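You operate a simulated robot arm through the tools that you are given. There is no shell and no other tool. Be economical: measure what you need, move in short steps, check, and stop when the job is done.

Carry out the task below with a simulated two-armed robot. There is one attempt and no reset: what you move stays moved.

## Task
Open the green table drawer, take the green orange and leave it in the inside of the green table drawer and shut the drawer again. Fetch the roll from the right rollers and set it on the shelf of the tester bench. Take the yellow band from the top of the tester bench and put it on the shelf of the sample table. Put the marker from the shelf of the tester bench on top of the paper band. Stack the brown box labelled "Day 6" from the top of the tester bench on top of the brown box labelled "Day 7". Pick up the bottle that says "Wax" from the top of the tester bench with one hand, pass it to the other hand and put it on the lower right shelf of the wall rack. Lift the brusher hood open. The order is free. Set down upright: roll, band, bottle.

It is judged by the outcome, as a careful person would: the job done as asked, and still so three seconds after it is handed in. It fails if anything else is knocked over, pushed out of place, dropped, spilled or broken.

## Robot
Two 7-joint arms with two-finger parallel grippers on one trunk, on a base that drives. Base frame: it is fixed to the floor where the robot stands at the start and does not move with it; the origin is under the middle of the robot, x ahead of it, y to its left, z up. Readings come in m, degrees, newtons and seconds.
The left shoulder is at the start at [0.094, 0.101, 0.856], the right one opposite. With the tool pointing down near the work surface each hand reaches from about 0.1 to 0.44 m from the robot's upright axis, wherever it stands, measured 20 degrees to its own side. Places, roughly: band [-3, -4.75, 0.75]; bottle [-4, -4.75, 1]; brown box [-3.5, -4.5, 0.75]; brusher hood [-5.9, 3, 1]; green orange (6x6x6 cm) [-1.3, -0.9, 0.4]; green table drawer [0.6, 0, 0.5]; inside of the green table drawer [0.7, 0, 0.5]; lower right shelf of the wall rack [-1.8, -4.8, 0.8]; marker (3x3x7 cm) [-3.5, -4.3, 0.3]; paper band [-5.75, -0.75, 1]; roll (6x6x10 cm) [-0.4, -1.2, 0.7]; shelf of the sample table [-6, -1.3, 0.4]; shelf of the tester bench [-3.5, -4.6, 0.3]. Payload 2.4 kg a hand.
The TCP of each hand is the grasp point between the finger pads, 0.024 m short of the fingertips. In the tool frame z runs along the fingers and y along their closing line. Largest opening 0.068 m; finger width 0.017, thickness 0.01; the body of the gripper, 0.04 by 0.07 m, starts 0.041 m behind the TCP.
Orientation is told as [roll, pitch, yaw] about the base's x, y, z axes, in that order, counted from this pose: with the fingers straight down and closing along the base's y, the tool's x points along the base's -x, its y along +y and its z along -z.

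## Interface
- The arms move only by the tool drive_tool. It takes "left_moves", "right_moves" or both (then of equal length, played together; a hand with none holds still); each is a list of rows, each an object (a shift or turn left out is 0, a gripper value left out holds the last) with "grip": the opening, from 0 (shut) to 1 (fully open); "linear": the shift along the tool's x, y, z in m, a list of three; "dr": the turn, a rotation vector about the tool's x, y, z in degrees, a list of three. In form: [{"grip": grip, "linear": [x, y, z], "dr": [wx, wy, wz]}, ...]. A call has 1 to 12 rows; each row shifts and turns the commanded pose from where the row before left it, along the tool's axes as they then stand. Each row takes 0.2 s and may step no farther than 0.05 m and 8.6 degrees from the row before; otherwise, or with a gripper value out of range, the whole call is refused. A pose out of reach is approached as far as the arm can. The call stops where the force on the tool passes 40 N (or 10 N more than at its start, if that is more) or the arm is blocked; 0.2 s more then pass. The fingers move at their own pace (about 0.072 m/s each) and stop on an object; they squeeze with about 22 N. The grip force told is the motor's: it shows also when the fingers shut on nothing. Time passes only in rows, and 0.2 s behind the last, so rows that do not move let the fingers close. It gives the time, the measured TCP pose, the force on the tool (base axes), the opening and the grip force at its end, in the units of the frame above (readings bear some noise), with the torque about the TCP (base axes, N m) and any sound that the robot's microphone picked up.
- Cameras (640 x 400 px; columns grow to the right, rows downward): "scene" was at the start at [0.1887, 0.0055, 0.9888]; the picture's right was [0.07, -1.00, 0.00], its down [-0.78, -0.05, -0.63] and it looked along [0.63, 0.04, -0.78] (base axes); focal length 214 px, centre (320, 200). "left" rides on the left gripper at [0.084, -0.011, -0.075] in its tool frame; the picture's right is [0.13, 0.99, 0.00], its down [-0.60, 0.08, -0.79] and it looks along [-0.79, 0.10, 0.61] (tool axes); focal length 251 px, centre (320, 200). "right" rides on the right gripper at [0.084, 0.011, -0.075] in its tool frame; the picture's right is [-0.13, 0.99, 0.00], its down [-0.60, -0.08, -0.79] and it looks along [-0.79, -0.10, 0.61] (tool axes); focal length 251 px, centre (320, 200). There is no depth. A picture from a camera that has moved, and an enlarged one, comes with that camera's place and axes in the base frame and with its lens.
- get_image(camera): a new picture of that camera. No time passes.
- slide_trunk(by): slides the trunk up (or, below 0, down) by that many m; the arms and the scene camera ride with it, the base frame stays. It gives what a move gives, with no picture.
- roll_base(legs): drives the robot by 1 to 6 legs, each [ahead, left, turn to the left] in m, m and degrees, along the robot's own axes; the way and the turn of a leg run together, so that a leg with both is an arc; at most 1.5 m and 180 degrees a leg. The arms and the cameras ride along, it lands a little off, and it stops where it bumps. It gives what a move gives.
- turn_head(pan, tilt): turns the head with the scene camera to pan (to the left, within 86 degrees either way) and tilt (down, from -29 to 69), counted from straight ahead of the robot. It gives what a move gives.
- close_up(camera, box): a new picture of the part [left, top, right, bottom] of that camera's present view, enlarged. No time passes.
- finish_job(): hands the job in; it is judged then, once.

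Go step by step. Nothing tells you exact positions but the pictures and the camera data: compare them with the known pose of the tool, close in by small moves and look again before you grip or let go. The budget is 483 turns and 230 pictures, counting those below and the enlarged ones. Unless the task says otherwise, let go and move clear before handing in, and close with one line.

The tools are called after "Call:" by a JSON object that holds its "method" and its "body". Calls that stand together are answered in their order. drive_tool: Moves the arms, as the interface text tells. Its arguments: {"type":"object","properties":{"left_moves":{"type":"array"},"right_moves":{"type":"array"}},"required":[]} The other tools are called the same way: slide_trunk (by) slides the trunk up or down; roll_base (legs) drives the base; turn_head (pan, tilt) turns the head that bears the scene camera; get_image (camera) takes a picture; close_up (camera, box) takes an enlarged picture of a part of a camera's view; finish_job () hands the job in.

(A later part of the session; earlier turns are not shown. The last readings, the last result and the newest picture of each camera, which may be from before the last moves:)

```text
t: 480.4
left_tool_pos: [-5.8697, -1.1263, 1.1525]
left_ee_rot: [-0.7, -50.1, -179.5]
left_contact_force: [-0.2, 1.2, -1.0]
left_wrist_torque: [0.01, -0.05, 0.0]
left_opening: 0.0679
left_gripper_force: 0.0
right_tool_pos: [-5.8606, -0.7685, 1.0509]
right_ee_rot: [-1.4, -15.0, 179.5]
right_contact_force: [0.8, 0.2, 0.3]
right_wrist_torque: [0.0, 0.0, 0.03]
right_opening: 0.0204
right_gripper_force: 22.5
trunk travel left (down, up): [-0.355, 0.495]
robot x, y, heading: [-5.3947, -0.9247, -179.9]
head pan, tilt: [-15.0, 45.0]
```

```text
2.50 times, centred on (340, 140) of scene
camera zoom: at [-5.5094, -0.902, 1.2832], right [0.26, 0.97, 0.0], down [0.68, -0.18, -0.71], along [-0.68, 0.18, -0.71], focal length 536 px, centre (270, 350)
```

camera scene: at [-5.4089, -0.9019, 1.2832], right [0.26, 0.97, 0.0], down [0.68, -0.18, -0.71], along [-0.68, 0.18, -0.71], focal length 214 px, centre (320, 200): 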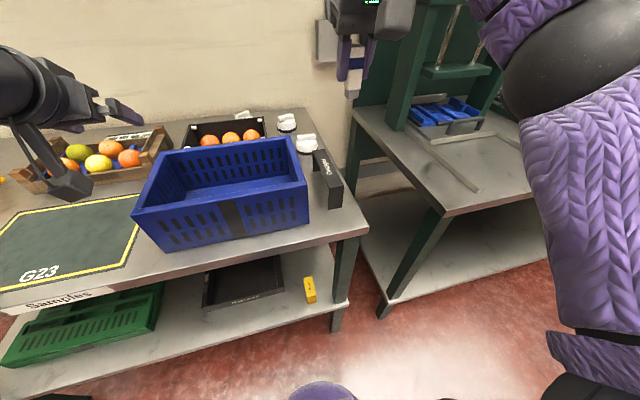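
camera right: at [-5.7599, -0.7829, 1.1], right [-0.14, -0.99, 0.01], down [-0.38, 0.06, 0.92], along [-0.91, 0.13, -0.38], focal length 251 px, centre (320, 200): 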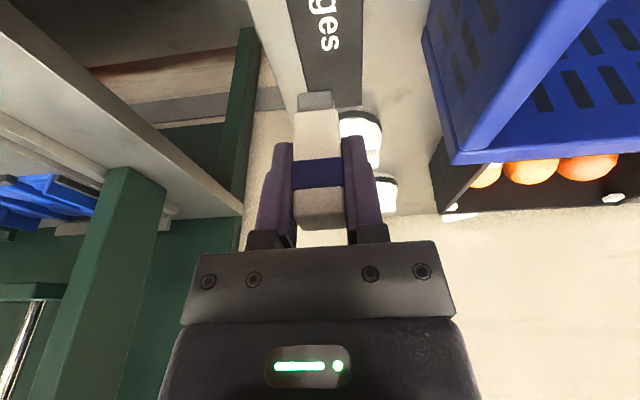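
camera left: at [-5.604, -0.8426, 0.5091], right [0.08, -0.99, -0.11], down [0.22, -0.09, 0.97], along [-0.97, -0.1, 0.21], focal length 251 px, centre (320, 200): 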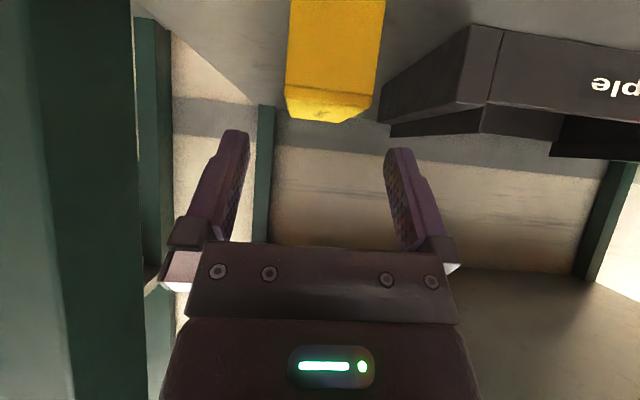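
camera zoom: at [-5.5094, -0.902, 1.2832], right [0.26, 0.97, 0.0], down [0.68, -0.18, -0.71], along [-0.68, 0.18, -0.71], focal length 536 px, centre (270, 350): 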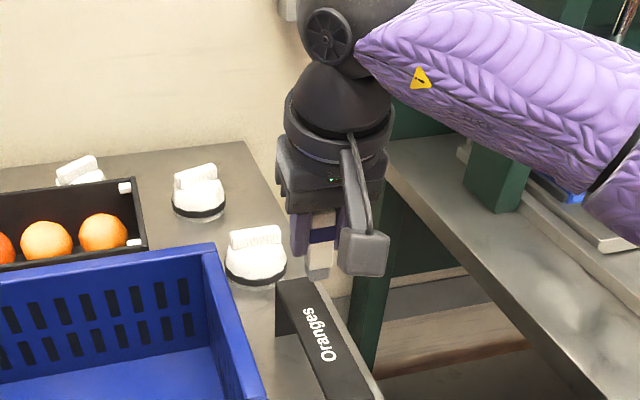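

Call:
{"method": "drive_tool", "body": {"right_moves": [{"linear": [0.007, 0.004, 0.027]}, {"linear": [0.0013, 0, 0.005]}, {}]}}

Call:
{"method": "get_image", "body": {"camera": "right"}}

Call:
{"method": "close_up", "body": {"camera": "scene", "box": [280, 100, 400, 220]}}

```text
t: 481.2
left_tool_pos: [-5.8688, -1.1254, 1.1533]
left_ee_rot: [-0.6, -50.1, -179.6]
left_contact_force: [-0.8, -0.8, -0.8]
left_wrist_torque: [0.01, 0.02, 0.0]
left_opening: 0.0681
left_gripper_force: 0.0
right_tool_pos: [-5.8601, -0.772, 1.0173]
right_ee_rot: [-1.5, -15.1, 179.4]
right_contact_force: [-0.9, -0.9, 4.3]
right_wrist_torque: [-0.07, 0.02, -0.01]
right_opening: 0.0204
right_gripper_force: 21.8
trunk travel left (down, up): [-0.355, 0.495]
robot x, y, heading: [-5.3923, -0.9229, -179.9]
head pan, tilt: [-15.0, 45.0]
```

```text
49 pictures are left
camera right: at [-5.7597, -0.7857, 1.0678], right [-0.14, -0.99, 0.01], down [-0.38, 0.06, 0.92], along [-0.92, 0.13, -0.38], focal length 251 px, centre (320, 200)
```

right: 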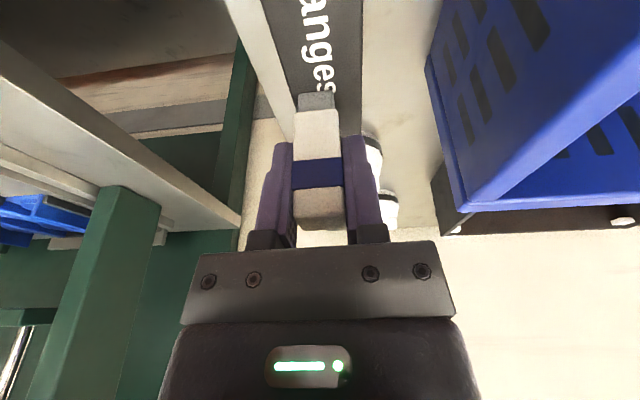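

```text
3.33 times, centred on (340, 160) of scene
camera zoom: at [-5.5091, -0.9022, 1.2833], right [0.26, 0.97, 0.0], down [0.68, -0.18, -0.71], along [-0.68, 0.18, -0.71], focal length 715 px, centre (253, 333)
```

zoom: 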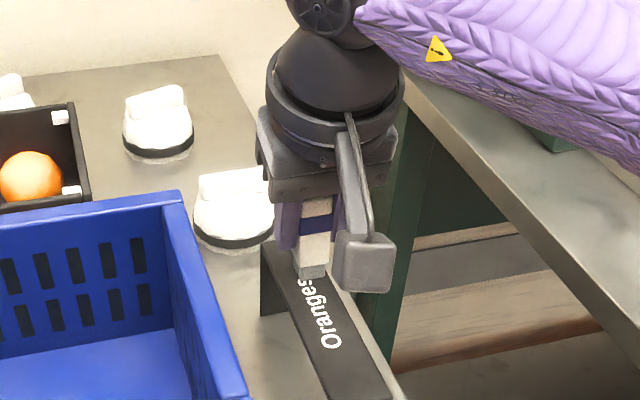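

Call:
{"method": "drive_tool", "body": {"right_moves": [{"linear": [-0.0013, 0, -0.005]}, {"linear": [0.008, 0.0055, 0]}, {"linear": [0.0012, 0, 0.0045]}, {"linear": [0.0005, 0, 0.002]}, {}]}}

Call:
{"method": "get_image", "body": {"camera": "right"}}

```text
t: 482.4
left_tool_pos: [-5.8675, -1.1263, 1.1534]
left_ee_rot: [-0.8, -50.2, -179.5]
left_contact_force: [-0.1, 0.1, 0.3]
left_wrist_torque: [-0.01, -0.01, 0.01]
left_opening: 0.068
left_gripper_force: 0.0
right_tool_pos: [-5.8505, -0.7758, 1.0143]
right_ee_rot: [-1.4, -15.1, 179.4]
right_contact_force: [-2.8, -0.9, 20.0]
right_wrist_torque: [-0.13, 0.04, -0.04]
right_opening: 0.0206
right_gripper_force: 22.3
trunk travel left (down, up): [-0.355, 0.495]
robot x, y, heading: [-5.3938, -0.9232, -179.9]
head pan, tilt: [-15.0, 45.0]
```

```text
47 pictures are left
camera right: at [-5.7513, -0.7912, 1.0643], right [-0.14, -0.99, 0.01], down [-0.38, 0.06, 0.92], along [-0.92, 0.13, -0.38], focal length 251 px, centre (320, 200)
```

right: 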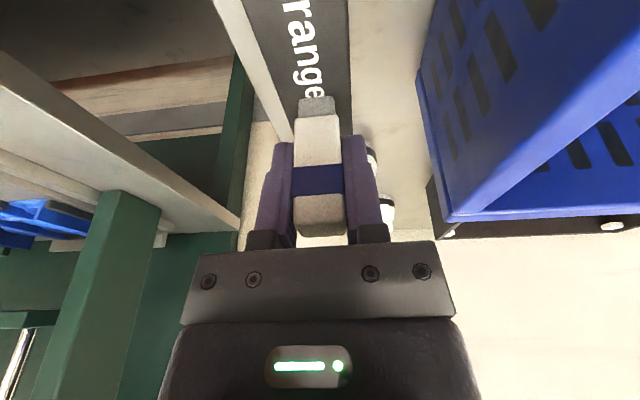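

Call:
{"method": "drive_tool", "body": {"right_moves": [{"linear": [-0.0004, 0, -0.0012]}, {"grip": 0.4}, {"grip": 0.55}, {"grip": 0.7}, {}, {}]}}

Call:
{"method": "get_image", "body": {"camera": "right"}}

```text
t: 483.8
left_tool_pos: [-5.8685, -1.1244, 1.154]
left_ee_rot: [-0.7, -50.1, -179.4]
left_contact_force: [0.4, 0.7, 0.1]
left_wrist_torque: [0.0, 0.04, -0.03]
left_opening: 0.0681
left_gripper_force: 0.2
right_tool_pos: [-5.8516, -0.7764, 1.0153]
right_ee_rot: [-1.4, -14.9, 179.5]
right_contact_force: [-0.8, 0.6, 0.3]
right_wrist_torque: [0.0, 0.02, 0.0]
right_opening: 0.0474
right_gripper_force: 0.0
trunk travel left (down, up): [-0.355, 0.495]
robot x, y, heading: [-5.3941, -0.921, -180.2]
head pan, tilt: [-15.0, 45.0]
```

```text
46 pictures are left
camera right: at [-5.7522, -0.7908, 1.0646], right [-0.14, -0.99, 0.01], down [-0.38, 0.06, 0.92], along [-0.91, 0.13, -0.38], focal length 251 px, centre (320, 200)
```

right: 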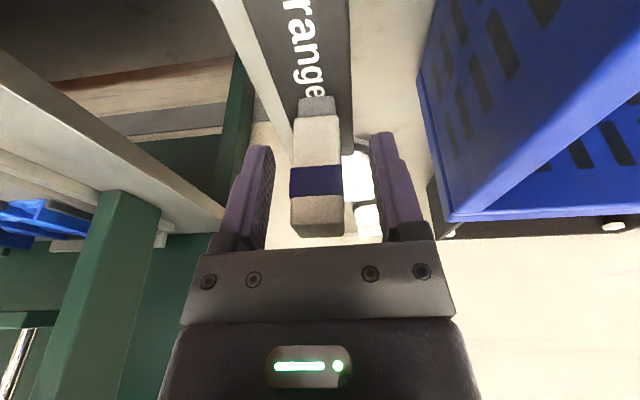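

Marker stands on the band. Withdraw up along the tool axis and check.

Call:
{"method": "drive_tool", "body": {"right_moves": [{"linear": [0, 0, -0.02]}, {"linear": [0, 0, -0.03]}, {"linear": [0, 0, -0.04]}, {"linear": [0, 0, -0.04]}]}}

Call:
{"method": "roll_base", "body": {"legs": [[-0.35, 0, 0]]}}

Call:
{"method": "get_image", "body": {"camera": "scene"}}

Call:
{"method": "close_up", "body": {"camera": "scene", "box": [270, 80, 430, 240]}}

```text
t: 484.8
left_tool_pos: [-5.8689, -1.1255, 1.1544]
left_ee_rot: [-0.7, -50.2, -179.6]
left_contact_force: [-0.8, 0.7, -0.1]
left_wrist_torque: [0.0, 0.03, 0.01]
left_opening: 0.0679
left_gripper_force: 0.1
right_tool_pos: [-5.8186, -0.7792, 1.142]
right_ee_rot: [-1.4, -14.8, 179.6]
right_contact_force: [0.5, 0.2, 0.2]
right_wrist_torque: [0.02, -0.02, -0.05]
right_opening: 0.0475
right_gripper_force: 0.1
trunk travel left (down, up): [-0.355, 0.495]
robot x, y, heading: [-5.3919, -0.9239, -180.2]
head pan, tilt: [-15.0, 45.0]
```

```text
t: 487.1
left_tool_pos: [-5.5213, -1.1246, 1.1539]
left_ee_rot: [-0.7, -50.1, -179.5]
left_contact_force: [-0.2, 0.3, -0.5]
left_wrist_torque: [0.01, 0.04, 0.04]
left_opening: 0.068
left_gripper_force: 0.2
right_tool_pos: [-5.4707, -0.7791, 1.1423]
right_ee_rot: [-1.3, -14.9, 179.5]
right_contact_force: [-0.4, -0.3, -0.4]
right_wrist_torque: [-0.01, 0.0, 0.0]
right_opening: 0.0475
right_gripper_force: 0.0
trunk travel left (down, up): [-0.355, 0.495]
robot x, y, heading: [-5.0465, -0.9232, 179.9]
head pan, tilt: [-15.0, 45.0]
```

```text
45 pictures are left
camera scene: at [-5.161, -0.9018, 1.2832], right [0.26, 0.97, 0.0], down [0.68, -0.18, -0.71], along [-0.68, 0.18, -0.71], focal length 214 px, centre (320, 200)
```

scene: 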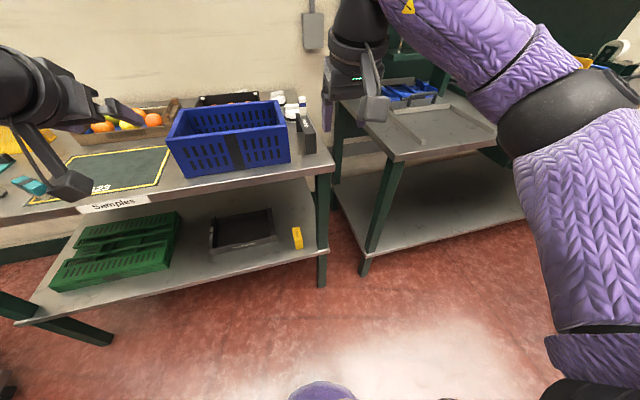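

```text
2.50 times, centred on (350, 160) of scene
camera zoom: at [-5.161, -0.9018, 1.2832], right [0.26, 0.97, 0.0], down [0.68, -0.18, -0.71], along [-0.68, 0.18, -0.71], focal length 536 px, centre (245, 300)
```

zoom: 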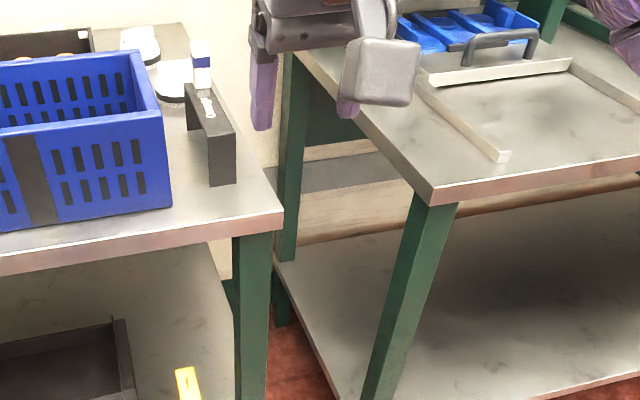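

Call:
{"method": "roll_base", "body": {"legs": [[-0.1, 0, 0], [0, 0, -90]]}}

Call:
{"method": "turn_head", "body": {"pan": 0, "tilt": 18}}

Call:
{"method": "get_image", "body": {"camera": "scene"}}

```text
t: 492.1
left_tool_pos: [-5.1443, -0.4461, 1.1514]
left_ee_rot: [-0.7, -50.0, 89.7]
left_contact_force: [-0.4, -0.3, 0.4]
left_wrist_torque: [0.01, 0.03, 0.0]
left_opening: 0.068
left_gripper_force: 0.1
right_tool_pos: [-4.7984, -0.5006, 1.1408]
right_ee_rot: [-1.5, -15.0, 88.8]
right_contact_force: [-0.3, -0.6, -0.2]
right_wrist_torque: [-0.01, -0.02, 0.01]
right_opening: 0.0479
right_gripper_force: 0.1
trunk travel left (down, up): [-0.355, 0.495]
robot x, y, heading: [-4.9478, -0.9213, 89.5]
head pan, tilt: [-15.0, 45.0]
```

```text
t: 493.0
left_tool_pos: [-5.1442, -0.4468, 1.1534]
left_ee_rot: [-0.7, -50.1, 89.8]
left_contact_force: [-0.1, -0.5, -0.2]
left_wrist_torque: [0.04, 0.0, 0.0]
left_opening: 0.0679
left_gripper_force: 0.1
right_tool_pos: [-4.7976, -0.4996, 1.142]
right_ee_rot: [-1.4, -14.8, 88.8]
right_contact_force: [-0.3, 0.5, 0.3]
right_wrist_torque: [-0.06, 0.0, -0.02]
right_opening: 0.0477
right_gripper_force: 0.1
trunk travel left (down, up): [-0.355, 0.495]
robot x, y, heading: [-4.9473, -0.9247, 89.1]
head pan, tilt: [0.0, 18.0]
```

```text
43 pictures are left
camera scene: at [-4.9439, -0.7911, 1.325], right [1.0, -0.01, 0.0], down [0.0, -0.31, -0.95], along [0.01, 0.95, -0.31], focal length 214 px, centre (320, 200)
```

scene: 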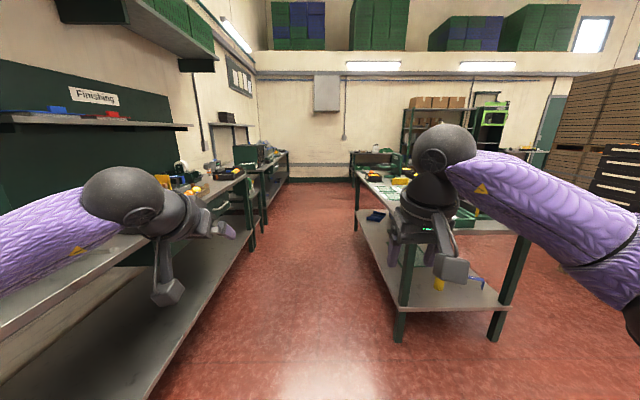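

Call:
{"method": "roll_base", "body": {"legs": [[1.4, 0.08, 0.5], [1.0, 0, 0]]}}

Call:
{"method": "turn_head", "body": {"pan": 30, "tilt": 22}}

Call:
{"method": "get_image", "body": {"camera": "scene"}}

```text
t: 504.7
left_tool_pos: [-5.2211, 1.952, 1.1526]
left_ee_rot: [-0.7, -50.1, 90.2]
left_contact_force: [0.4, 0.1, -1.0]
left_wrist_torque: [0.01, 0.01, 0.03]
left_opening: 0.0679
left_gripper_force: 0.0
right_tool_pos: [-4.8735, 1.9002, 1.1408]
right_ee_rot: [-1.5, -14.8, 89.2]
right_contact_force: [-0.3, 0.0, 0.1]
right_wrist_torque: [-0.03, -0.03, 0.06]
right_opening: 0.0478
right_gripper_force: 0.1
trunk travel left (down, up): [-0.355, 0.495]
robot x, y, heading: [-5.0217, 1.4757, 89.9]
head pan, tilt: [0.0, 18.0]
```

```text
t: 505.7
left_tool_pos: [-5.2211, 1.9513, 1.1528]
left_ee_rot: [-0.6, -50.1, 90.1]
left_contact_force: [0.1, 0.1, -0.3]
left_wrist_torque: [0.01, 0.02, 0.01]
left_opening: 0.068
left_gripper_force: 0.0
right_tool_pos: [-4.8735, 1.8997, 1.1422]
right_ee_rot: [-1.3, -14.8, 89.1]
right_contact_force: [0.0, -0.1, -0.2]
right_wrist_torque: [0.02, -0.01, 0.01]
right_opening: 0.0476
right_gripper_force: 0.1
trunk travel left (down, up): [-0.355, 0.495]
robot x, y, heading: [-5.0238, 1.4751, 89.7]
head pan, tilt: [30.0, 22.0]
```

```text
42 pictures are left
camera scene: at [-5.0648, 1.5951, 1.3186], right [0.87, 0.5, 0.0], down [0.19, -0.33, -0.93], along [-0.46, 0.81, -0.37], focal length 214 px, centre (320, 200)
```

scene: 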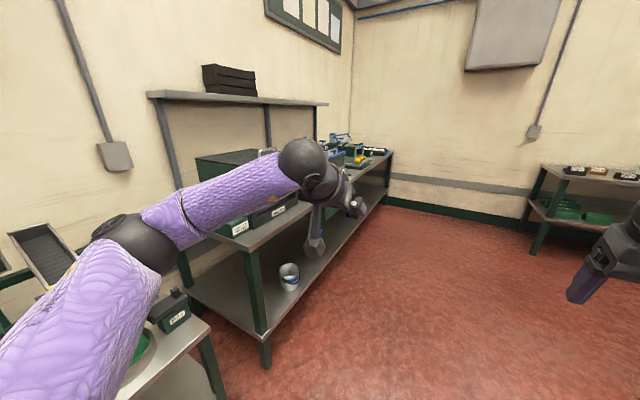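

Call:
{"method": "roll_base", "body": {"legs": [[1.3, 0, 0], [0, 0, 90]]}}

Call:
{"method": "turn_head", "body": {"pan": 0, "tilt": 30}}

Call:
{"method": "get_image", "body": {"camera": "scene"}}

```text
t: 516.0
left_tool_pos: [-5.4921, 2.5561, 1.154]
left_ee_rot: [-0.6, -50.1, -178.2]
left_contact_force: [-0.1, -0.3, 0.7]
left_wrist_torque: [0.01, -0.01, -0.01]
left_opening: 0.0679
left_gripper_force: 0.1
right_tool_pos: [-5.4488, 2.9027, 1.1409]
right_ee_rot: [-1.4, -14.9, -179.3]
right_contact_force: [0.3, 0.1, 0.1]
right_wrist_torque: [0.02, 0.01, 0.0]
right_opening: 0.0475
right_gripper_force: 0.1
trunk travel left (down, up): [-0.355, 0.495]
robot x, y, heading: [-5.0222, 2.7671, -178.8]
head pan, tilt: [30.0, 22.0]
```

```text
t: 517.0
left_tool_pos: [-5.4919, 2.5549, 1.1533]
left_ee_rot: [-0.7, -50.1, -178.3]
left_contact_force: [0.3, 0.4, 0.6]
left_wrist_torque: [0.02, -0.03, 0.03]
left_opening: 0.0685
left_gripper_force: 0.1
right_tool_pos: [-5.4502, 2.9029, 1.1412]
right_ee_rot: [-1.4, -15.0, -179.3]
right_contact_force: [0.6, -0.9, -0.4]
right_wrist_torque: [0.0, -0.02, 0.01]
right_opening: 0.0478
right_gripper_force: 0.0
trunk travel left (down, up): [-0.355, 0.495]
robot x, y, heading: [-5.0207, 2.7681, -178.3]
head pan, tilt: [0.0, 30.0]
```

```text
41 pictures are left
camera scene: at [-5.1491, 2.7645, 1.3058], right [-0.02, 1.0, 0.0], down [0.5, 0.01, -0.87], along [-0.87, -0.02, -0.5], focal length 214 px, centre (320, 200)
```

scene: 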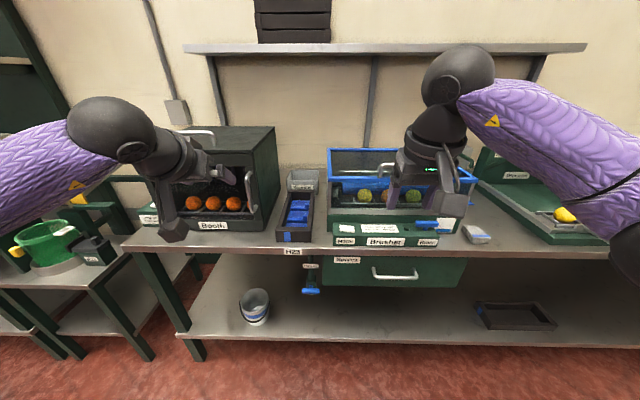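

Call:
{"method": "roll_base", "body": {"legs": [[0, -0.3, -1.5]]}}

Call:
{"method": "drive_tool", "body": {"right_moves": [{"linear": [0.02, -0.03, -0.02]}, {"linear": [0.02, -0.03, -0.02]}, {"linear": [0.01, -0.03, -0.02]}]}}

Call:
{"method": "close_up", "body": {"camera": "scene", "box": [200, 110, 440, 290]}}

```text
t: 519.0
left_tool_pos: [-5.5001, 2.8693, 1.1533]
left_ee_rot: [-0.7, -50.1, -179.9]
left_contact_force: [-0.3, -0.1, 0.1]
left_wrist_torque: [0.0, 0.01, -0.01]
left_opening: 0.0679
left_gripper_force: 0.1
right_tool_pos: [-5.4488, 3.215, 1.1411]
right_ee_rot: [-1.4, -14.9, 179.1]
right_contact_force: [0.1, -0.4, 0.0]
right_wrist_torque: [-0.02, -0.02, 0.01]
right_opening: 0.0474
right_gripper_force: 0.0
trunk travel left (down, up): [-0.355, 0.495]
robot x, y, heading: [-5.0242, 3.0678, 179.9]
head pan, tilt: [0.0, 30.0]
```

```text
t: 519.8
left_tool_pos: [-5.4992, 2.8684, 1.1536]
left_ee_rot: [-0.7, -50.1, -179.7]
left_contact_force: [0.7, 0.9, -0.7]
left_wrist_torque: [-0.01, -0.01, 0.02]
left_opening: 0.0682
left_gripper_force: 0.0
right_tool_pos: [-5.3842, 3.3038, 1.1892]
right_ee_rot: [-1.4, -14.9, 179.2]
right_contact_force: [0.1, -0.5, -0.5]
right_wrist_torque: [0.0, 0.0, 0.05]
right_opening: 0.0477
right_gripper_force: 0.1
trunk travel left (down, up): [-0.355, 0.495]
robot x, y, heading: [-5.0263, 3.0699, 179.7]
head pan, tilt: [0.0, 30.0]
```

```text
2.22 times, centred on (320, 200) of scene
camera zoom: at [-5.1517, 3.0699, 1.3058], right [0.0, 1.0, 0.0], down [0.5, 0.0, -0.87], along [-0.87, 0.0, -0.5], focal length 477 px, centre (320, 200)
```

zoom: 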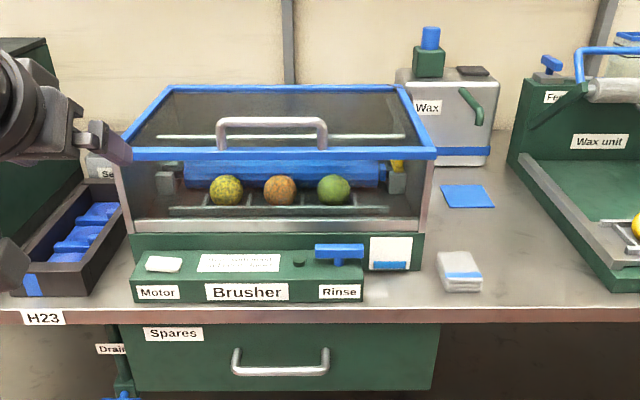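

Call:
{"method": "drive_tool", "body": {"left_moves": [{"dr": [0, 8.3, 0], "linear": [0.01, 0, -0.01]}, {"dr": [0, 8.3, 0], "linear": [0.01, 0, -0.01]}, {"dr": [0, 8.3, 0]}, {"dr": [0, 8.3, 0]}, {"dr": [0, 8.3, 0]}, {"dr": [0, 8.5, 0]}]}}

Call:
{"method": "drive_tool", "body": {"left_moves": [{"dr": [0, 0, -8.2]}, {"dr": [0, 0, -8.2]}, {"dr": [0, 0, -8.2]}, {"dr": [0, 0, -8.2]}, {"dr": [0, 0, -8.2]}, {"dr": [0, 0, -8.2]}, {"dr": [0, 0, -8.2]}, {"dr": [0, 0, -8.2]}, {"dr": [0, 0, -8.2]}, {"dr": [0, 0, -8.2]}, {"dr": [0, 0, -8]}]}}

Call:
{"method": "get_image", "body": {"camera": "left"}}

Call:
{"method": "get_image", "body": {"camera": "scene"}}

```text
t: 521.2
left_tool_pos: [-5.471, 2.8687, 1.1524]
left_ee_rot: [-0.4, 0.0, 179.6]
left_contact_force: [0.2, 0.1, -0.3]
left_wrist_torque: [0.0, 0.02, 0.04]
left_opening: 0.0681
left_gripper_force: 0.1
right_tool_pos: [-5.3837, 3.3036, 1.1896]
right_ee_rot: [-1.4, -14.9, 179.1]
right_contact_force: [-0.1, -0.4, 0.1]
right_wrist_torque: [0.0, 0.0, 0.03]
right_opening: 0.0475
right_gripper_force: 0.1
trunk travel left (down, up): [-0.355, 0.495]
robot x, y, heading: [-5.0255, 3.0656, 179.9]
head pan, tilt: [0.0, 30.0]
```

```text
t: 523.6
left_tool_pos: [-5.4717, 2.8683, 1.1527]
left_ee_rot: [-0.2, 0.5, -90.3]
left_contact_force: [-0.3, 0.3, -0.5]
left_wrist_torque: [-0.01, -0.01, -0.03]
left_opening: 0.0683
left_gripper_force: 0.0
right_tool_pos: [-5.385, 3.3024, 1.1889]
right_ee_rot: [-1.4, -14.9, 179.2]
right_contact_force: [0.3, 0.0, 0.2]
right_wrist_torque: [0.03, -0.05, 0.03]
right_opening: 0.0476
right_gripper_force: 0.0
trunk travel left (down, up): [-0.355, 0.495]
robot x, y, heading: [-5.0245, 3.0691, 179.8]
head pan, tilt: [0.0, 30.0]
```

```text
39 pictures are left
camera left: at [-5.483, 2.952, 1.2292], right [0.99, 0.13, 0.0], down [0.08, -0.61, 0.79], along [0.1, -0.78, -0.62], focal length 251 px, centre (320, 200)
```

left: 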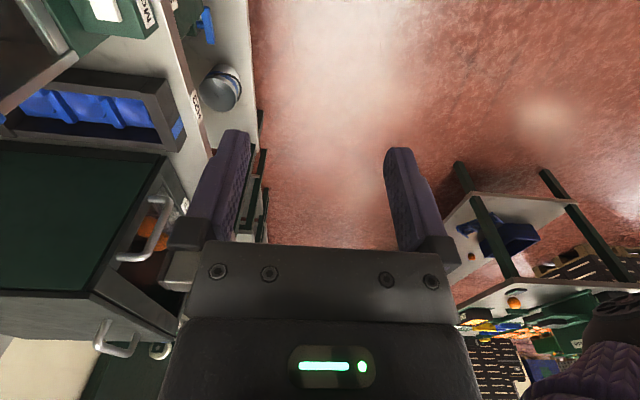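

```text
38 pictures are left
camera scene: at [-5.1519, 3.0698, 1.3057], right [0.0, 1.0, 0.0], down [0.5, 0.0, -0.87], along [-0.87, 0.0, -0.5], focal length 214 px, centre (320, 200)
```

scene: 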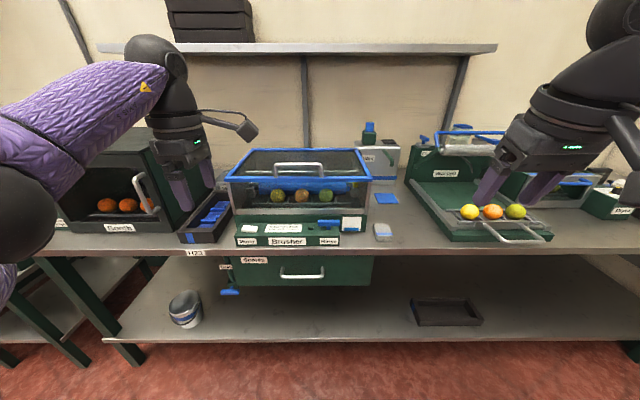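

Call:
{"method": "roll_base", "body": {"legs": [[0.25, 0, 0]]}}

Call:
{"method": "turn_head", "body": {"pan": 0, "tilt": 45}}

Call:
{"method": "get_image", "body": {"camera": "scene"}}

Call:
{"method": "close_up", "body": {"camera": "scene", "box": [180, 80, 400, 245]}}

```text
t: 525.5
left_tool_pos: [-5.7196, 2.87, 1.153]
left_ee_rot: [-0.1, 0.5, -90.5]
left_contact_force: [0.4, -0.6, 0.0]
left_wrist_torque: [0.02, 0.01, 0.01]
left_opening: 0.0678
left_gripper_force: 0.1
right_tool_pos: [-5.6321, 3.3051, 1.1886]
right_ee_rot: [-1.4, -14.8, 179.1]
right_contact_force: [0.6, -0.6, -0.4]
right_wrist_torque: [-0.01, -0.02, 0.0]
right_opening: 0.0476
right_gripper_force: 0.0
trunk travel left (down, up): [-0.355, 0.495]
robot x, y, heading: [-5.2705, 3.0696, 179.7]
head pan, tilt: [0.0, 30.0]
```

```text
t: 526.2
left_tool_pos: [-5.7195, 2.8705, 1.1524]
left_ee_rot: [-0.1, 0.5, -90.4]
left_contact_force: [-0.1, -0.1, -0.6]
left_wrist_torque: [-0.01, -0.02, 0.0]
left_opening: 0.0681
left_gripper_force: 0.0
right_tool_pos: [-5.6316, 3.3044, 1.188]
right_ee_rot: [-1.4, -15.0, 179.1]
right_contact_force: [-0.3, 0.4, 0.1]
right_wrist_torque: [0.01, 0.02, 0.03]
right_opening: 0.0478
right_gripper_force: 0.1
trunk travel left (down, up): [-0.355, 0.495]
robot x, y, heading: [-5.2708, 3.0698, 179.9]
head pan, tilt: [0.0, 45.0]
```

```text
37 pictures are left
camera scene: at [-5.3899, 3.0709, 1.2832], right [0.0, 1.0, 0.0], down [0.71, 0.0, -0.71], along [-0.71, 0.0, -0.71], focal length 214 px, centre (320, 200)
```

scene: 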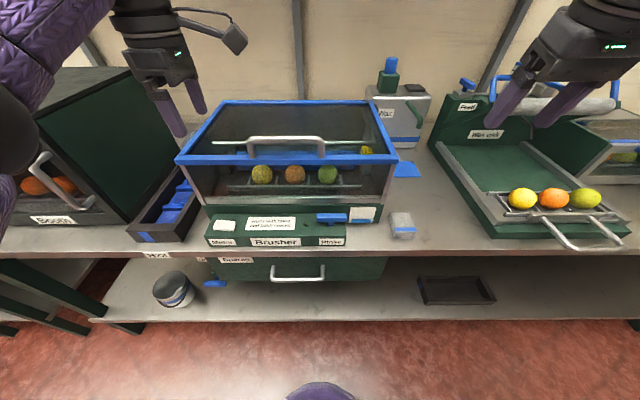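

```text
2.42 times, centred on (290, 162) of scene
camera zoom: at [-5.3899, 3.0709, 1.2832], right [0.0, 1.0, 0.0], down [0.71, 0.0, -0.71], along [-0.71, 0.0, -0.71], focal length 520 px, centre (393, 291)
```

zoom: 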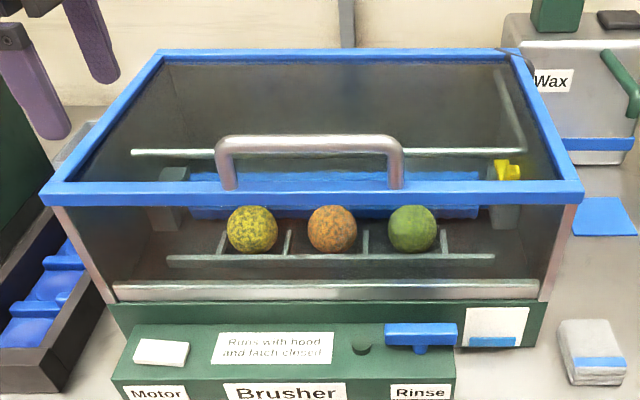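

Call:
{"method": "roll_base", "body": {"legs": [[0.14, 0, 0]]}}

Call:
{"method": "drive_tool", "body": {"left_moves": [{"linear": [0.034, 0.024, 0]}, {"linear": [0.034, 0.024, 0]}, {"linear": [0.034, 0.024, 0]}, {"linear": [0.034, 0.024, 0]}, {}]}}

Call:
{"method": "get_image", "body": {"camera": "scene"}}

Call:
{"method": "get_image", "body": {"camera": "left"}}

```text
t: 527.5
left_tool_pos: [-5.8595, 2.8702, 1.1525]
left_ee_rot: [-0.1, 0.5, -90.5]
left_contact_force: [-0.1, -0.2, -0.2]
left_wrist_torque: [0.01, -0.01, 0.01]
left_opening: 0.0681
left_gripper_force: 0.1
right_tool_pos: [-5.7722, 3.3061, 1.188]
right_ee_rot: [-1.5, -14.8, 179.0]
right_contact_force: [-0.7, 0.1, -0.1]
right_wrist_torque: [0.01, -0.03, 0.01]
right_opening: 0.0476
right_gripper_force: 0.1
trunk travel left (down, up): [-0.355, 0.495]
robot x, y, heading: [-5.4134, 3.0711, 179.8]
head pan, tilt: [0.0, 45.0]
```

```text
t: 528.8
left_tool_pos: [-5.764, 3.0073, 1.1537]
left_ee_rot: [-0.1, 0.5, -90.5]
left_contact_force: [0.3, 0.2, -0.3]
left_wrist_torque: [-0.01, 0.0, 0.01]
left_opening: 0.0681
left_gripper_force: 0.0
right_tool_pos: [-5.7719, 3.3045, 1.1896]
right_ee_rot: [-1.3, -14.9, 179.1]
right_contact_force: [0.1, -0.5, -0.1]
right_wrist_torque: [0.0, 0.03, -0.01]
right_opening: 0.0477
right_gripper_force: 0.1
trunk travel left (down, up): [-0.355, 0.495]
robot x, y, heading: [-5.4116, 3.0708, 179.8]
head pan, tilt: [0.0, 45.0]
```

```text
35 pictures are left
camera scene: at [-5.5306, 3.0718, 1.2831], right [0.01, 1.0, 0.0], down [0.71, 0.0, -0.71], along [-0.71, 0.0, -0.71], focal length 214 px, centre (320, 200)
```

scene: 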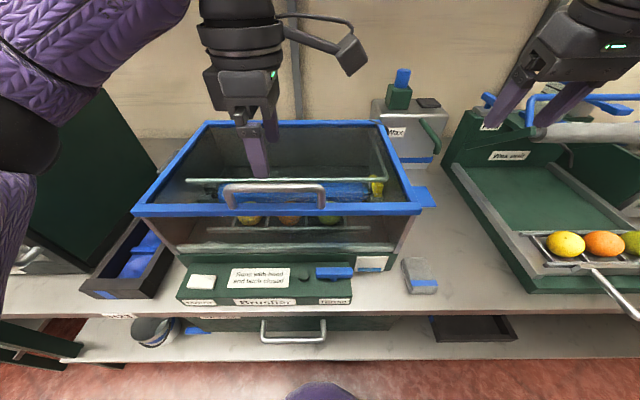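

```text
34 pictures are left
camera left: at [-5.774, 3.091, 1.2305], right [0.99, 0.12, 0.0], down [0.08, -0.61, 0.79], along [0.09, -0.78, -0.62], focal length 251 px, centre (320, 200)
```

left: 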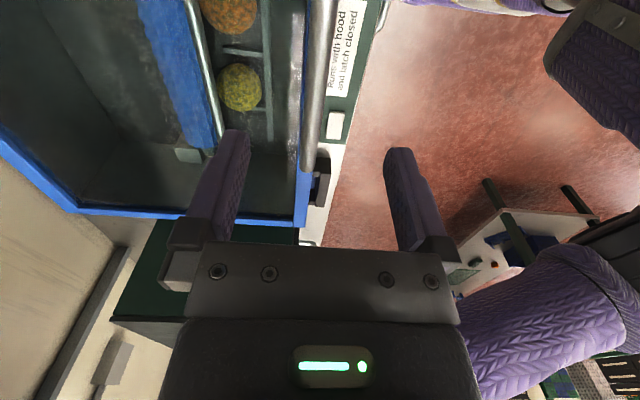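

Call:
{"method": "close_up", "body": {"camera": "left", "box": [240, 100, 400, 250]}}

Call:
{"method": "close_up", "body": {"camera": "scene", "box": [120, 180, 440, 320]}}

```text
2.67 times, centred on (320, 175) of left
camera zoom: at [-5.774, 3.091, 1.2305], right [0.99, 0.12, 0.0], down [0.08, -0.61, 0.79], along [0.09, -0.78, -0.62], focal length 670 px, centre (320, 267)
```

zoom: 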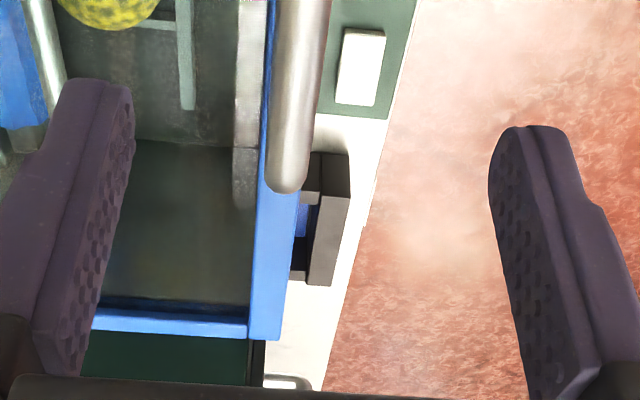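

```text
2.00 times, centred on (280, 250) of scene
camera zoom: at [-5.5306, 3.0718, 1.2831], right [0.01, 1.0, 0.0], down [0.71, 0.0, -0.71], along [-0.71, 0.0, -0.71], focal length 429 px, centre (400, 100)
```

zoom: 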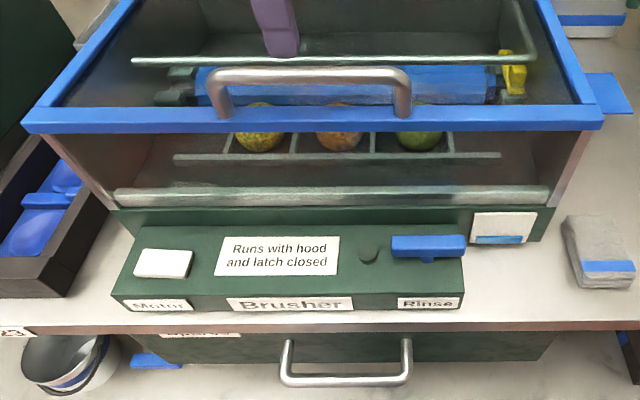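

Call:
{"method": "drive_tool", "body": {"left_moves": [{"linear": [0, -0.002, 0.04]}, {"linear": [0, 0, 0.034]}, {}]}}

Call:
{"method": "get_image", "body": {"camera": "left"}}

```text
t: 529.5
left_tool_pos: [-5.7654, 3.0091, 1.0799]
left_ee_rot: [-0.1, 0.5, -90.5]
left_contact_force: [0.5, 0.1, 1.0]
left_wrist_torque: [-0.01, -0.02, -0.01]
left_opening: 0.0682
left_gripper_force: 0.1
right_tool_pos: [-5.7708, 3.3046, 1.1892]
right_ee_rot: [-1.4, -14.9, 179.1]
right_contact_force: [-0.3, -0.3, -0.2]
right_wrist_torque: [-0.01, 0.0, 0.01]
right_opening: 0.0474
right_gripper_force: 0.1
trunk travel left (down, up): [-0.355, 0.495]
robot x, y, heading: [-5.4134, 3.0696, 179.7]
head pan, tilt: [0.0, 45.0]
```

```text
31 pictures are left
camera left: at [-5.7759, 3.0921, 1.1562], right [0.99, 0.12, 0.0], down [0.07, -0.61, 0.79], along [0.1, -0.78, -0.62], focal length 251 px, centre (320, 200)
```

left: 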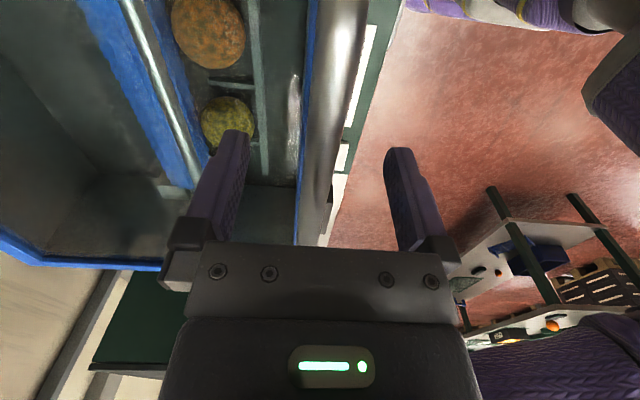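

Call:
{"method": "drive_tool", "body": {"left_moves": [{"linear": [0, 0, 0.003], "grip": 0.5}, {"grip": 0}, {"grip": 0}, {"grip": 0}, {}]}}

```text
t: 530.8
left_tool_pos: [-5.7668, 3.0065, 1.0781]
left_ee_rot: [-0.1, 0.6, -90.4]
left_contact_force: [-9.9, 0.0, 5.3]
left_wrist_torque: [0.17, 0.06, 0.3]
left_opening: 0.0136
left_gripper_force: 33.3
right_tool_pos: [-5.7733, 3.3064, 1.1887]
right_ee_rot: [-1.3, -14.8, 179.1]
right_contact_force: [-0.2, 0.4, 0.2]
right_wrist_torque: [-0.06, 0.0, 0.0]
right_opening: 0.0474
right_gripper_force: 0.1
trunk travel left (down, up): [-0.355, 0.495]
robot x, y, heading: [-5.4138, 3.065, 179.5]
head pan, tilt: [0.0, 45.0]
```

Call:
{"method": "drive_tool", "body": {"left_moves": [{"linear": [0, -0.002, -0.013]}, {"linear": [0, -0.003, -0.013]}, {"linear": [0, -0.0035, -0.013]}, {"linear": [0, -0.0035, -0.0125]}]}}

Call:
{"method": "get_image", "body": {"camera": "scene"}}

```text
t: 531.8
left_tool_pos: [-5.7789, 3.0072, 1.127]
left_ee_rot: [0.0, 0.4, -90.6]
left_contact_force: [-7.2, 5.2, -7.2]
left_wrist_torque: [-0.33, -0.09, 0.29]
left_opening: 0.0136
left_gripper_force: 33.7
right_tool_pos: [-5.7727, 3.3076, 1.1876]
right_ee_rot: [-1.4, -14.8, 179.0]
right_contact_force: [0.3, 0.0, -1.1]
right_wrist_torque: [0.0, -0.01, 0.02]
right_opening: 0.0475
right_gripper_force: 0.0
trunk travel left (down, up): [-0.355, 0.495]
robot x, y, heading: [-5.4122, 3.0717, 179.6]
head pan, tilt: [0.0, 45.0]
```

```text
30 pictures are left
camera scene: at [-5.5323, 3.0729, 1.2829], right [0.01, 1.0, 0.0], down [0.71, 0.0, -0.71], along [-0.71, 0.0, -0.71], focal length 214 px, centre (320, 200)
```

scene: 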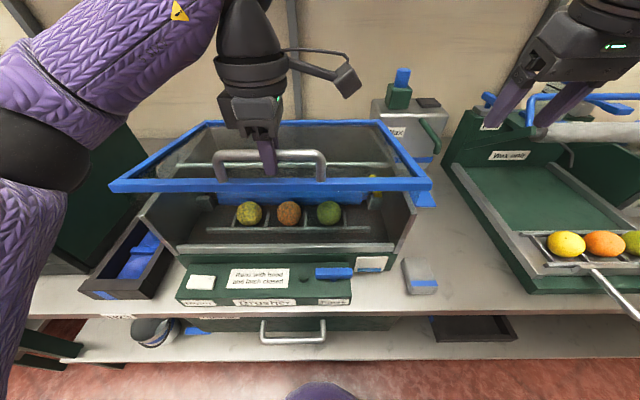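

Call:
{"method": "drive_tool", "body": {"left_moves": [{"linear": [0, -0.005, -0.0125]}, {"linear": [0, -0.005, -0.0125]}, {"linear": [0, -0.006, -0.012]}, {"linear": [0, -0.006, -0.012]}], "right_moves": [{"linear": [0.02, -0.03, 0]}, {"linear": [0.02, -0.03, 0]}, {"linear": [0.02, -0.02, 0]}, {"linear": [0.02, 0, 0]}]}}

Call:
{"method": "slide_trunk", "body": {"by": 0.022}}

Call:
{"method": "drive_tool", "body": {"left_moves": [{"linear": [0, -0.0135, 0]}]}}

```text
t: 532.8
left_tool_pos: [-5.7982, 3.0096, 1.1777]
left_ee_rot: [-0.1, 0.4, -90.4]
left_contact_force: [3.3, 6.4, -3.0]
left_wrist_torque: [0.01, -0.15, 0.33]
left_opening: 0.0136
left_gripper_force: 33.6
right_tool_pos: [-5.6918, 3.3842, 1.1695]
right_ee_rot: [-1.3, -14.9, 179.2]
right_contact_force: [0.0, -0.4, -0.3]
right_wrist_torque: [-0.01, -0.03, 0.02]
right_opening: 0.0475
right_gripper_force: 0.0
trunk travel left (down, up): [-0.355, 0.495]
robot x, y, heading: [-5.4141, 3.0677, 179.7]
head pan, tilt: [0.0, 45.0]
```

```text
t: 533.3
left_tool_pos: [-5.8084, 3.0077, 1.1946]
left_ee_rot: [-0.1, 0.4, -90.2]
left_contact_force: [-25.4, 5.7, -17.8]
left_wrist_torque: [0.03, -0.01, 0.16]
left_opening: 0.0136
left_gripper_force: 33.6
right_tool_pos: [-5.6987, 3.385, 1.1893]
right_ee_rot: [-1.3, -14.7, 178.9]
right_contact_force: [0.5, 0.2, -0.6]
right_wrist_torque: [0.03, -0.02, -0.04]
right_opening: 0.0478
right_gripper_force: 0.1
trunk travel left (down, up): [-0.375, 0.474]
robot x, y, heading: [-5.4147, 3.0726, 179.7]
head pan, tilt: [0.0, 45.0]
stopped: the force on the tool passed its limit at 43 N (the readings are from after the stop); the commanded pose is now the measured one
```

```text
t: 533.7
left_tool_pos: [-5.8098, 3.0085, 1.2008]
left_ee_rot: [-0.3, 0.5, -90.4]
left_contact_force: [14.3, 4.1, 4.5]
left_wrist_torque: [-0.07, -0.23, 0.15]
left_opening: 0.0139
left_gripper_force: 33.7
right_tool_pos: [-5.6886, 3.3853, 1.1905]
right_ee_rot: [-1.4, -15.1, 179.0]
right_contact_force: [-0.6, -0.1, 0.7]
right_wrist_torque: [0.01, 0.02, 0.0]
right_opening: 0.0476
right_gripper_force: 0.1
trunk travel left (down, up): [-0.375, 0.474]
robot x, y, heading: [-5.4104, 3.0717, 179.9]
head pan, tilt: [0.0, 45.0]
```

Call:
{"method": "drive_tool", "body": {"left_moves": [{"linear": [0, -0.006, -0.011]}, {"linear": [0, -0.008, -0.0107]}, {"linear": [0, -0.0085, -0.01]}, {"linear": [0, -0.0085, -0.01]}, {"linear": [0, -0.0095, -0.009]}, {"linear": [0, -0.0095, -0.009]}]}}

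Call:
{"method": "get_image", "body": {"camera": "scene"}}

```text
t: 535.1
left_tool_pos: [-5.8345, 3.0083, 1.2319]
left_ee_rot: [-0.5, 0.4, -90.3]
left_contact_force: [16.5, 5.2, 12.5]
left_wrist_torque: [-0.75, -0.06, 0.02]
left_opening: 0.0137
left_gripper_force: 33.4
left hand out of reach, approached as far as the arm can: row 4, 5, 6
right_tool_pos: [-5.6898, 3.3863, 1.1922]
right_ee_rot: [-1.3, -15.1, 179.0]
right_contact_force: [-0.5, -0.2, -0.5]
right_wrist_torque: [0.02, -0.02, 0.01]
right_opening: 0.0476
right_gripper_force: 0.0
trunk travel left (down, up): [-0.375, 0.474]
robot x, y, heading: [-5.4143, 3.0698, 179.7]
head pan, tilt: [0.0, 45.0]
```

```text
29 pictures are left
camera scene: at [-5.524, 3.0733, 1.304], right [0.01, 1.0, 0.0], down [0.7, -0.01, -0.71], along [-0.71, 0.0, -0.71], focal length 214 px, centre (320, 200)
```

scene: 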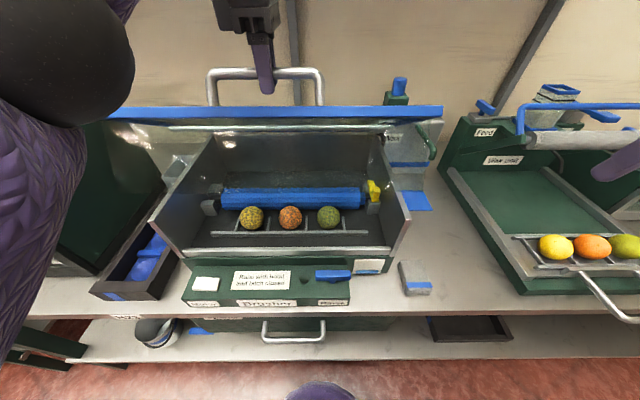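

Call:
{"method": "drive_tool", "body": {"left_moves": [{"linear": [0, -0.006, 0]}]}}

Call:
{"method": "slide_trunk", "body": {"by": 0.016}}

Call:
{"method": "drive_tool", "body": {"left_moves": [{"linear": [0, -0.012, 0]}, {"linear": [0, -0.007, 0]}]}}

Call:
{"method": "slide_trunk", "body": {"by": 0.018}}

Call:
{"method": "drive_tool", "body": {"left_moves": [{"linear": [0, -0.012, 0]}, {"linear": [0, -0.01, 0]}]}}

```text
t: 535.5
left_tool_pos: [-5.8332, 3.0071, 1.2316]
left_ee_rot: [-0.6, 0.4, -90.2]
left_contact_force: [30.0, 7.4, 20.1]
left_wrist_torque: [-0.11, -0.21, 0.02]
left_opening: 0.0136
left_gripper_force: 33.3
right_tool_pos: [-5.6856, 3.3861, 1.1923]
right_ee_rot: [-1.2, -15.3, 179.0]
right_contact_force: [0.0, -0.5, 0.1]
right_wrist_torque: [0.01, 0.02, 0.02]
right_opening: 0.0479
right_gripper_force: 0.1
trunk travel left (down, up): [-0.375, 0.474]
robot x, y, heading: [-5.4121, 3.0691, 179.8]
head pan, tilt: [0.0, 45.0]
```

```text
t: 536.2
left_tool_pos: [-5.8452, 3.0085, 1.2444]
left_ee_rot: [-0.5, 0.4, -90.2]
left_contact_force: [-16.4, 7.4, -15.3]
left_wrist_torque: [0.07, 0.09, 0.05]
left_opening: 0.0137
left_gripper_force: 33.9
right_tool_pos: [-5.6971, 3.3859, 1.2044]
right_ee_rot: [-1.2, -14.8, 178.9]
right_contact_force: [0.0, 0.1, 0.2]
right_wrist_torque: [0.0, -0.04, -0.01]
right_opening: 0.0473
right_gripper_force: 0.1
trunk travel left (down, up): [-0.391, 0.458]
robot x, y, heading: [-5.4107, 3.0685, 179.8]
head pan, tilt: [0.0, 45.0]
```

```text
t: 536.8
left_tool_pos: [-5.8445, 3.0076, 1.2449]
left_ee_rot: [-0.4, 0.3, -90.4]
left_contact_force: [-20.9, 7.7, -22.4]
left_wrist_torque: [0.06, 0.03, 0.06]
left_opening: 0.0139
left_gripper_force: 33.6
left hand out of reach, approached as far as the arm can: row 1, 2
right_tool_pos: [-5.6976, 3.385, 1.2047]
right_ee_rot: [-1.3, -14.7, 178.9]
right_contact_force: [-0.2, -0.1, 0.0]
right_wrist_torque: [0.0, 0.0, -0.02]
right_opening: 0.0474
right_gripper_force: 0.1
trunk travel left (down, up): [-0.391, 0.458]
robot x, y, heading: [-5.4103, 3.0655, 179.6]
head pan, tilt: [0.0, 45.0]
```

```text
t: 537.1
left_tool_pos: [-5.8456, 3.0066, 1.2451]
left_ee_rot: [-0.4, 0.6, -90.3]
left_contact_force: [-18.9, 4.0, -21.1]
left_wrist_torque: [0.01, -0.02, 0.14]
left_opening: 0.0138
left_gripper_force: 33.4
right_tool_pos: [-5.6969, 3.3858, 1.2076]
right_ee_rot: [-1.3, -14.6, 178.8]
right_contact_force: [0.0, -0.5, 0.2]
right_wrist_torque: [0.0, 0.02, -0.01]
right_opening: 0.0476
right_gripper_force: 0.2
trunk travel left (down, up): [-0.394, 0.456]
robot x, y, heading: [-5.416, 3.0715, 179.6]
head pan, tilt: [0.0, 45.0]
stopped: the force on the tool passed its limit at 44 N (the readings are from after the stop); the commanded pose is now the measured one
```

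```text
t: 537.7
left_tool_pos: [-5.8447, 3.0073, 1.2458]
left_ee_rot: [-0.4, 0.4, -90.3]
left_contact_force: [-23.7, 4.6, -24.7]
left_wrist_torque: [-0.09, 0.04, 0.03]
left_opening: 0.0135
left_gripper_force: 33.7
left hand out of reach, approached as far as the arm can: row 1, 2
right_tool_pos: [-5.6975, 3.3855, 1.2068]
right_ee_rot: [-1.3, -14.6, 179.0]
right_contact_force: [0.3, 0.2, 0.2]
right_wrist_torque: [0.01, 0.02, 0.0]
right_opening: 0.0478
right_gripper_force: 0.1
trunk travel left (down, up): [-0.394, 0.456]
robot x, y, heading: [-5.4115, 3.0701, 179.5]
head pan, tilt: [0.0, 45.0]
```

Call:
{"method": "drive_tool", "body": {"left_moves": [{"linear": [0, 0.004, 0.008]}, {"linear": [0, 0.015, 0.018]}, {"linear": [0, 0.016, 0.0214]}, {"linear": [0, 0.0135, 0.0226]}, {"linear": [0, 0.0115, 0.024]}, {"linear": [0, 0.01, 0.025]}, {"linear": [0, 0.007, 0.0255]}]}}

```text
t: 539.3
left_tool_pos: [-5.7695, 3.0071, 1.1017]
left_ee_rot: [-0.5, 0.5, -90.1]
left_contact_force: [-35.7, 0.1, -7.4]
left_wrist_torque: [-0.15, 0.38, 0.1]
left_opening: 0.0133
left_gripper_force: 33.5
right_tool_pos: [-5.6991, 3.3854, 1.2082]
right_ee_rot: [-1.3, -14.7, 179.1]
right_contact_force: [0.3, -0.1, 0.3]
right_wrist_torque: [0.01, 0.02, -0.02]
right_opening: 0.0475
right_gripper_force: 0.0
trunk travel left (down, up): [-0.394, 0.456]
robot x, y, heading: [-5.4131, 3.0699, 179.5]
head pan, tilt: [0.0, 45.0]
```

Call:
{"method": "drive_tool", "body": {"left_moves": [{"linear": [0, -0.004, 0]}, {"linear": [0, 0.003, 0.013]}, {"linear": [0, 0.002, 0.012]}, {}]}}

```text
t: 540.2
left_tool_pos: [-5.7673, 3.0083, 1.0815]
left_ee_rot: [-1.2, 0.7, -89.9]
left_contact_force: [-13.0, -0.7, 10.1]
left_wrist_torque: [-0.38, 0.22, 0.1]
left_opening: 0.0135
left_gripper_force: 33.6
right_tool_pos: [-5.6941, 3.385, 1.2084]
right_ee_rot: [-1.4, -14.9, 179.0]
right_contact_force: [-0.5, 0.4, -0.3]
right_wrist_torque: [-0.04, -0.02, -0.04]
right_opening: 0.0477
right_gripper_force: 0.1
trunk travel left (down, up): [-0.394, 0.456]
robot x, y, heading: [-5.4162, 3.0723, 179.5]
head pan, tilt: [0.0, 45.0]
stopped in row 4 (left hand): the force on the tool passed its limit at 54 N (the readings are from after the stop); the commanded pose is now the measured one
```

Call:
{"method": "drive_tool", "body": {"left_moves": [{"grip": 1}, {"grip": 1}, {"linear": [0, 0, -0.03]}, {"linear": [0, 0, -0.03]}]}}

Call:
{"method": "slide_trunk", "body": {"by": 0.22}}

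Call:
{"method": "drive_tool", "body": {"left_moves": [{"linear": [0, 0, 0.045]}, {"linear": [0, 0, 0.045]}, {"linear": [0, 0, 0.045]}, {"linear": [0, 0, 0.045]}, {"linear": [0, 0, 0.03]}, {}]}}

Call:
{"method": "get_image", "body": {"camera": "left"}}

```text
t: 541.2
left_tool_pos: [-5.7635, 3.0068, 1.142]
left_ee_rot: [-1.2, 0.8, -90.1]
left_contact_force: [-0.9, 0.0, -0.1]
left_wrist_torque: [-0.02, -0.02, -0.01]
left_opening: 0.068
left_gripper_force: 0.0
right_tool_pos: [-5.6928, 3.384, 1.2086]
right_ee_rot: [-1.4, -15.0, 179.0]
right_contact_force: [-1.3, 0.2, -0.8]
right_wrist_torque: [0.02, 0.04, 0.0]
right_opening: 0.0477
right_gripper_force: 0.1
trunk travel left (down, up): [-0.394, 0.456]
robot x, y, heading: [-5.4132, 3.072, 179.5]
head pan, tilt: [0.0, 45.0]
```

```text
t: 543.5
left_tool_pos: [-5.7633, 3.008, 1.3615]
left_ee_rot: [-1.2, 0.7, -90.1]
left_contact_force: [0.1, 1.0, -0.4]
left_wrist_torque: [-0.01, 0.01, -0.02]
left_opening: 0.0681
left_gripper_force: 0.1
right_tool_pos: [-5.6916, 3.3842, 1.4291]
right_ee_rot: [-1.3, -15.0, 179.0]
right_contact_force: [0.0, 0.3, 0.3]
right_wrist_torque: [0.0, -0.04, -0.02]
right_opening: 0.0478
right_gripper_force: 0.0
trunk travel left (down, up): [-0.614, 0.236]
robot x, y, heading: [-5.4119, 3.0656, 179.4]
head pan, tilt: [0.0, 45.0]
```

```text
t: 544.9
left_tool_pos: [-5.7683, 3.0109, 1.1522]
left_ee_rot: [-1.2, 0.8, -90.1]
left_contact_force: [1.2, 0.2, 0.0]
left_wrist_torque: [0.03, 0.0, 0.01]
left_opening: 0.0678
left_gripper_force: 0.0
right_tool_pos: [-5.6919, 3.3849, 1.4303]
right_ee_rot: [-1.3, -14.9, 179.0]
right_contact_force: [-0.5, 0.4, -0.6]
right_wrist_torque: [0.0, 0.01, 0.04]
right_opening: 0.0478
right_gripper_force: 0.0
trunk travel left (down, up): [-0.614, 0.236]
robot x, y, heading: [-5.4086, 3.0724, 179.8]
head pan, tilt: [0.0, 45.0]
```

```text
28 pictures are left
camera left: at [-5.7775, 3.0937, 1.2288], right [0.99, 0.13, -0.02], down [0.09, -0.61, 0.78], along [0.09, -0.78, -0.62], focal length 251 px, centre (320, 200)
```

left: 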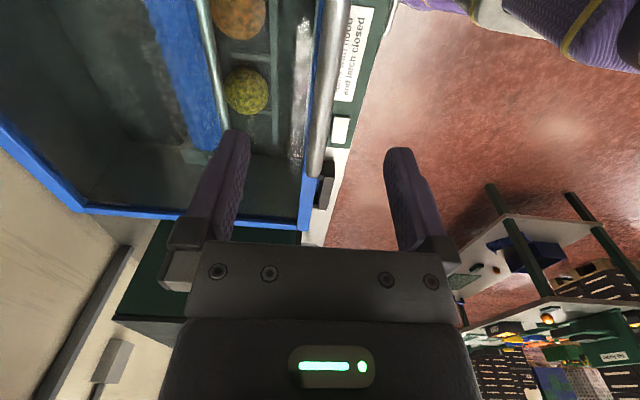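

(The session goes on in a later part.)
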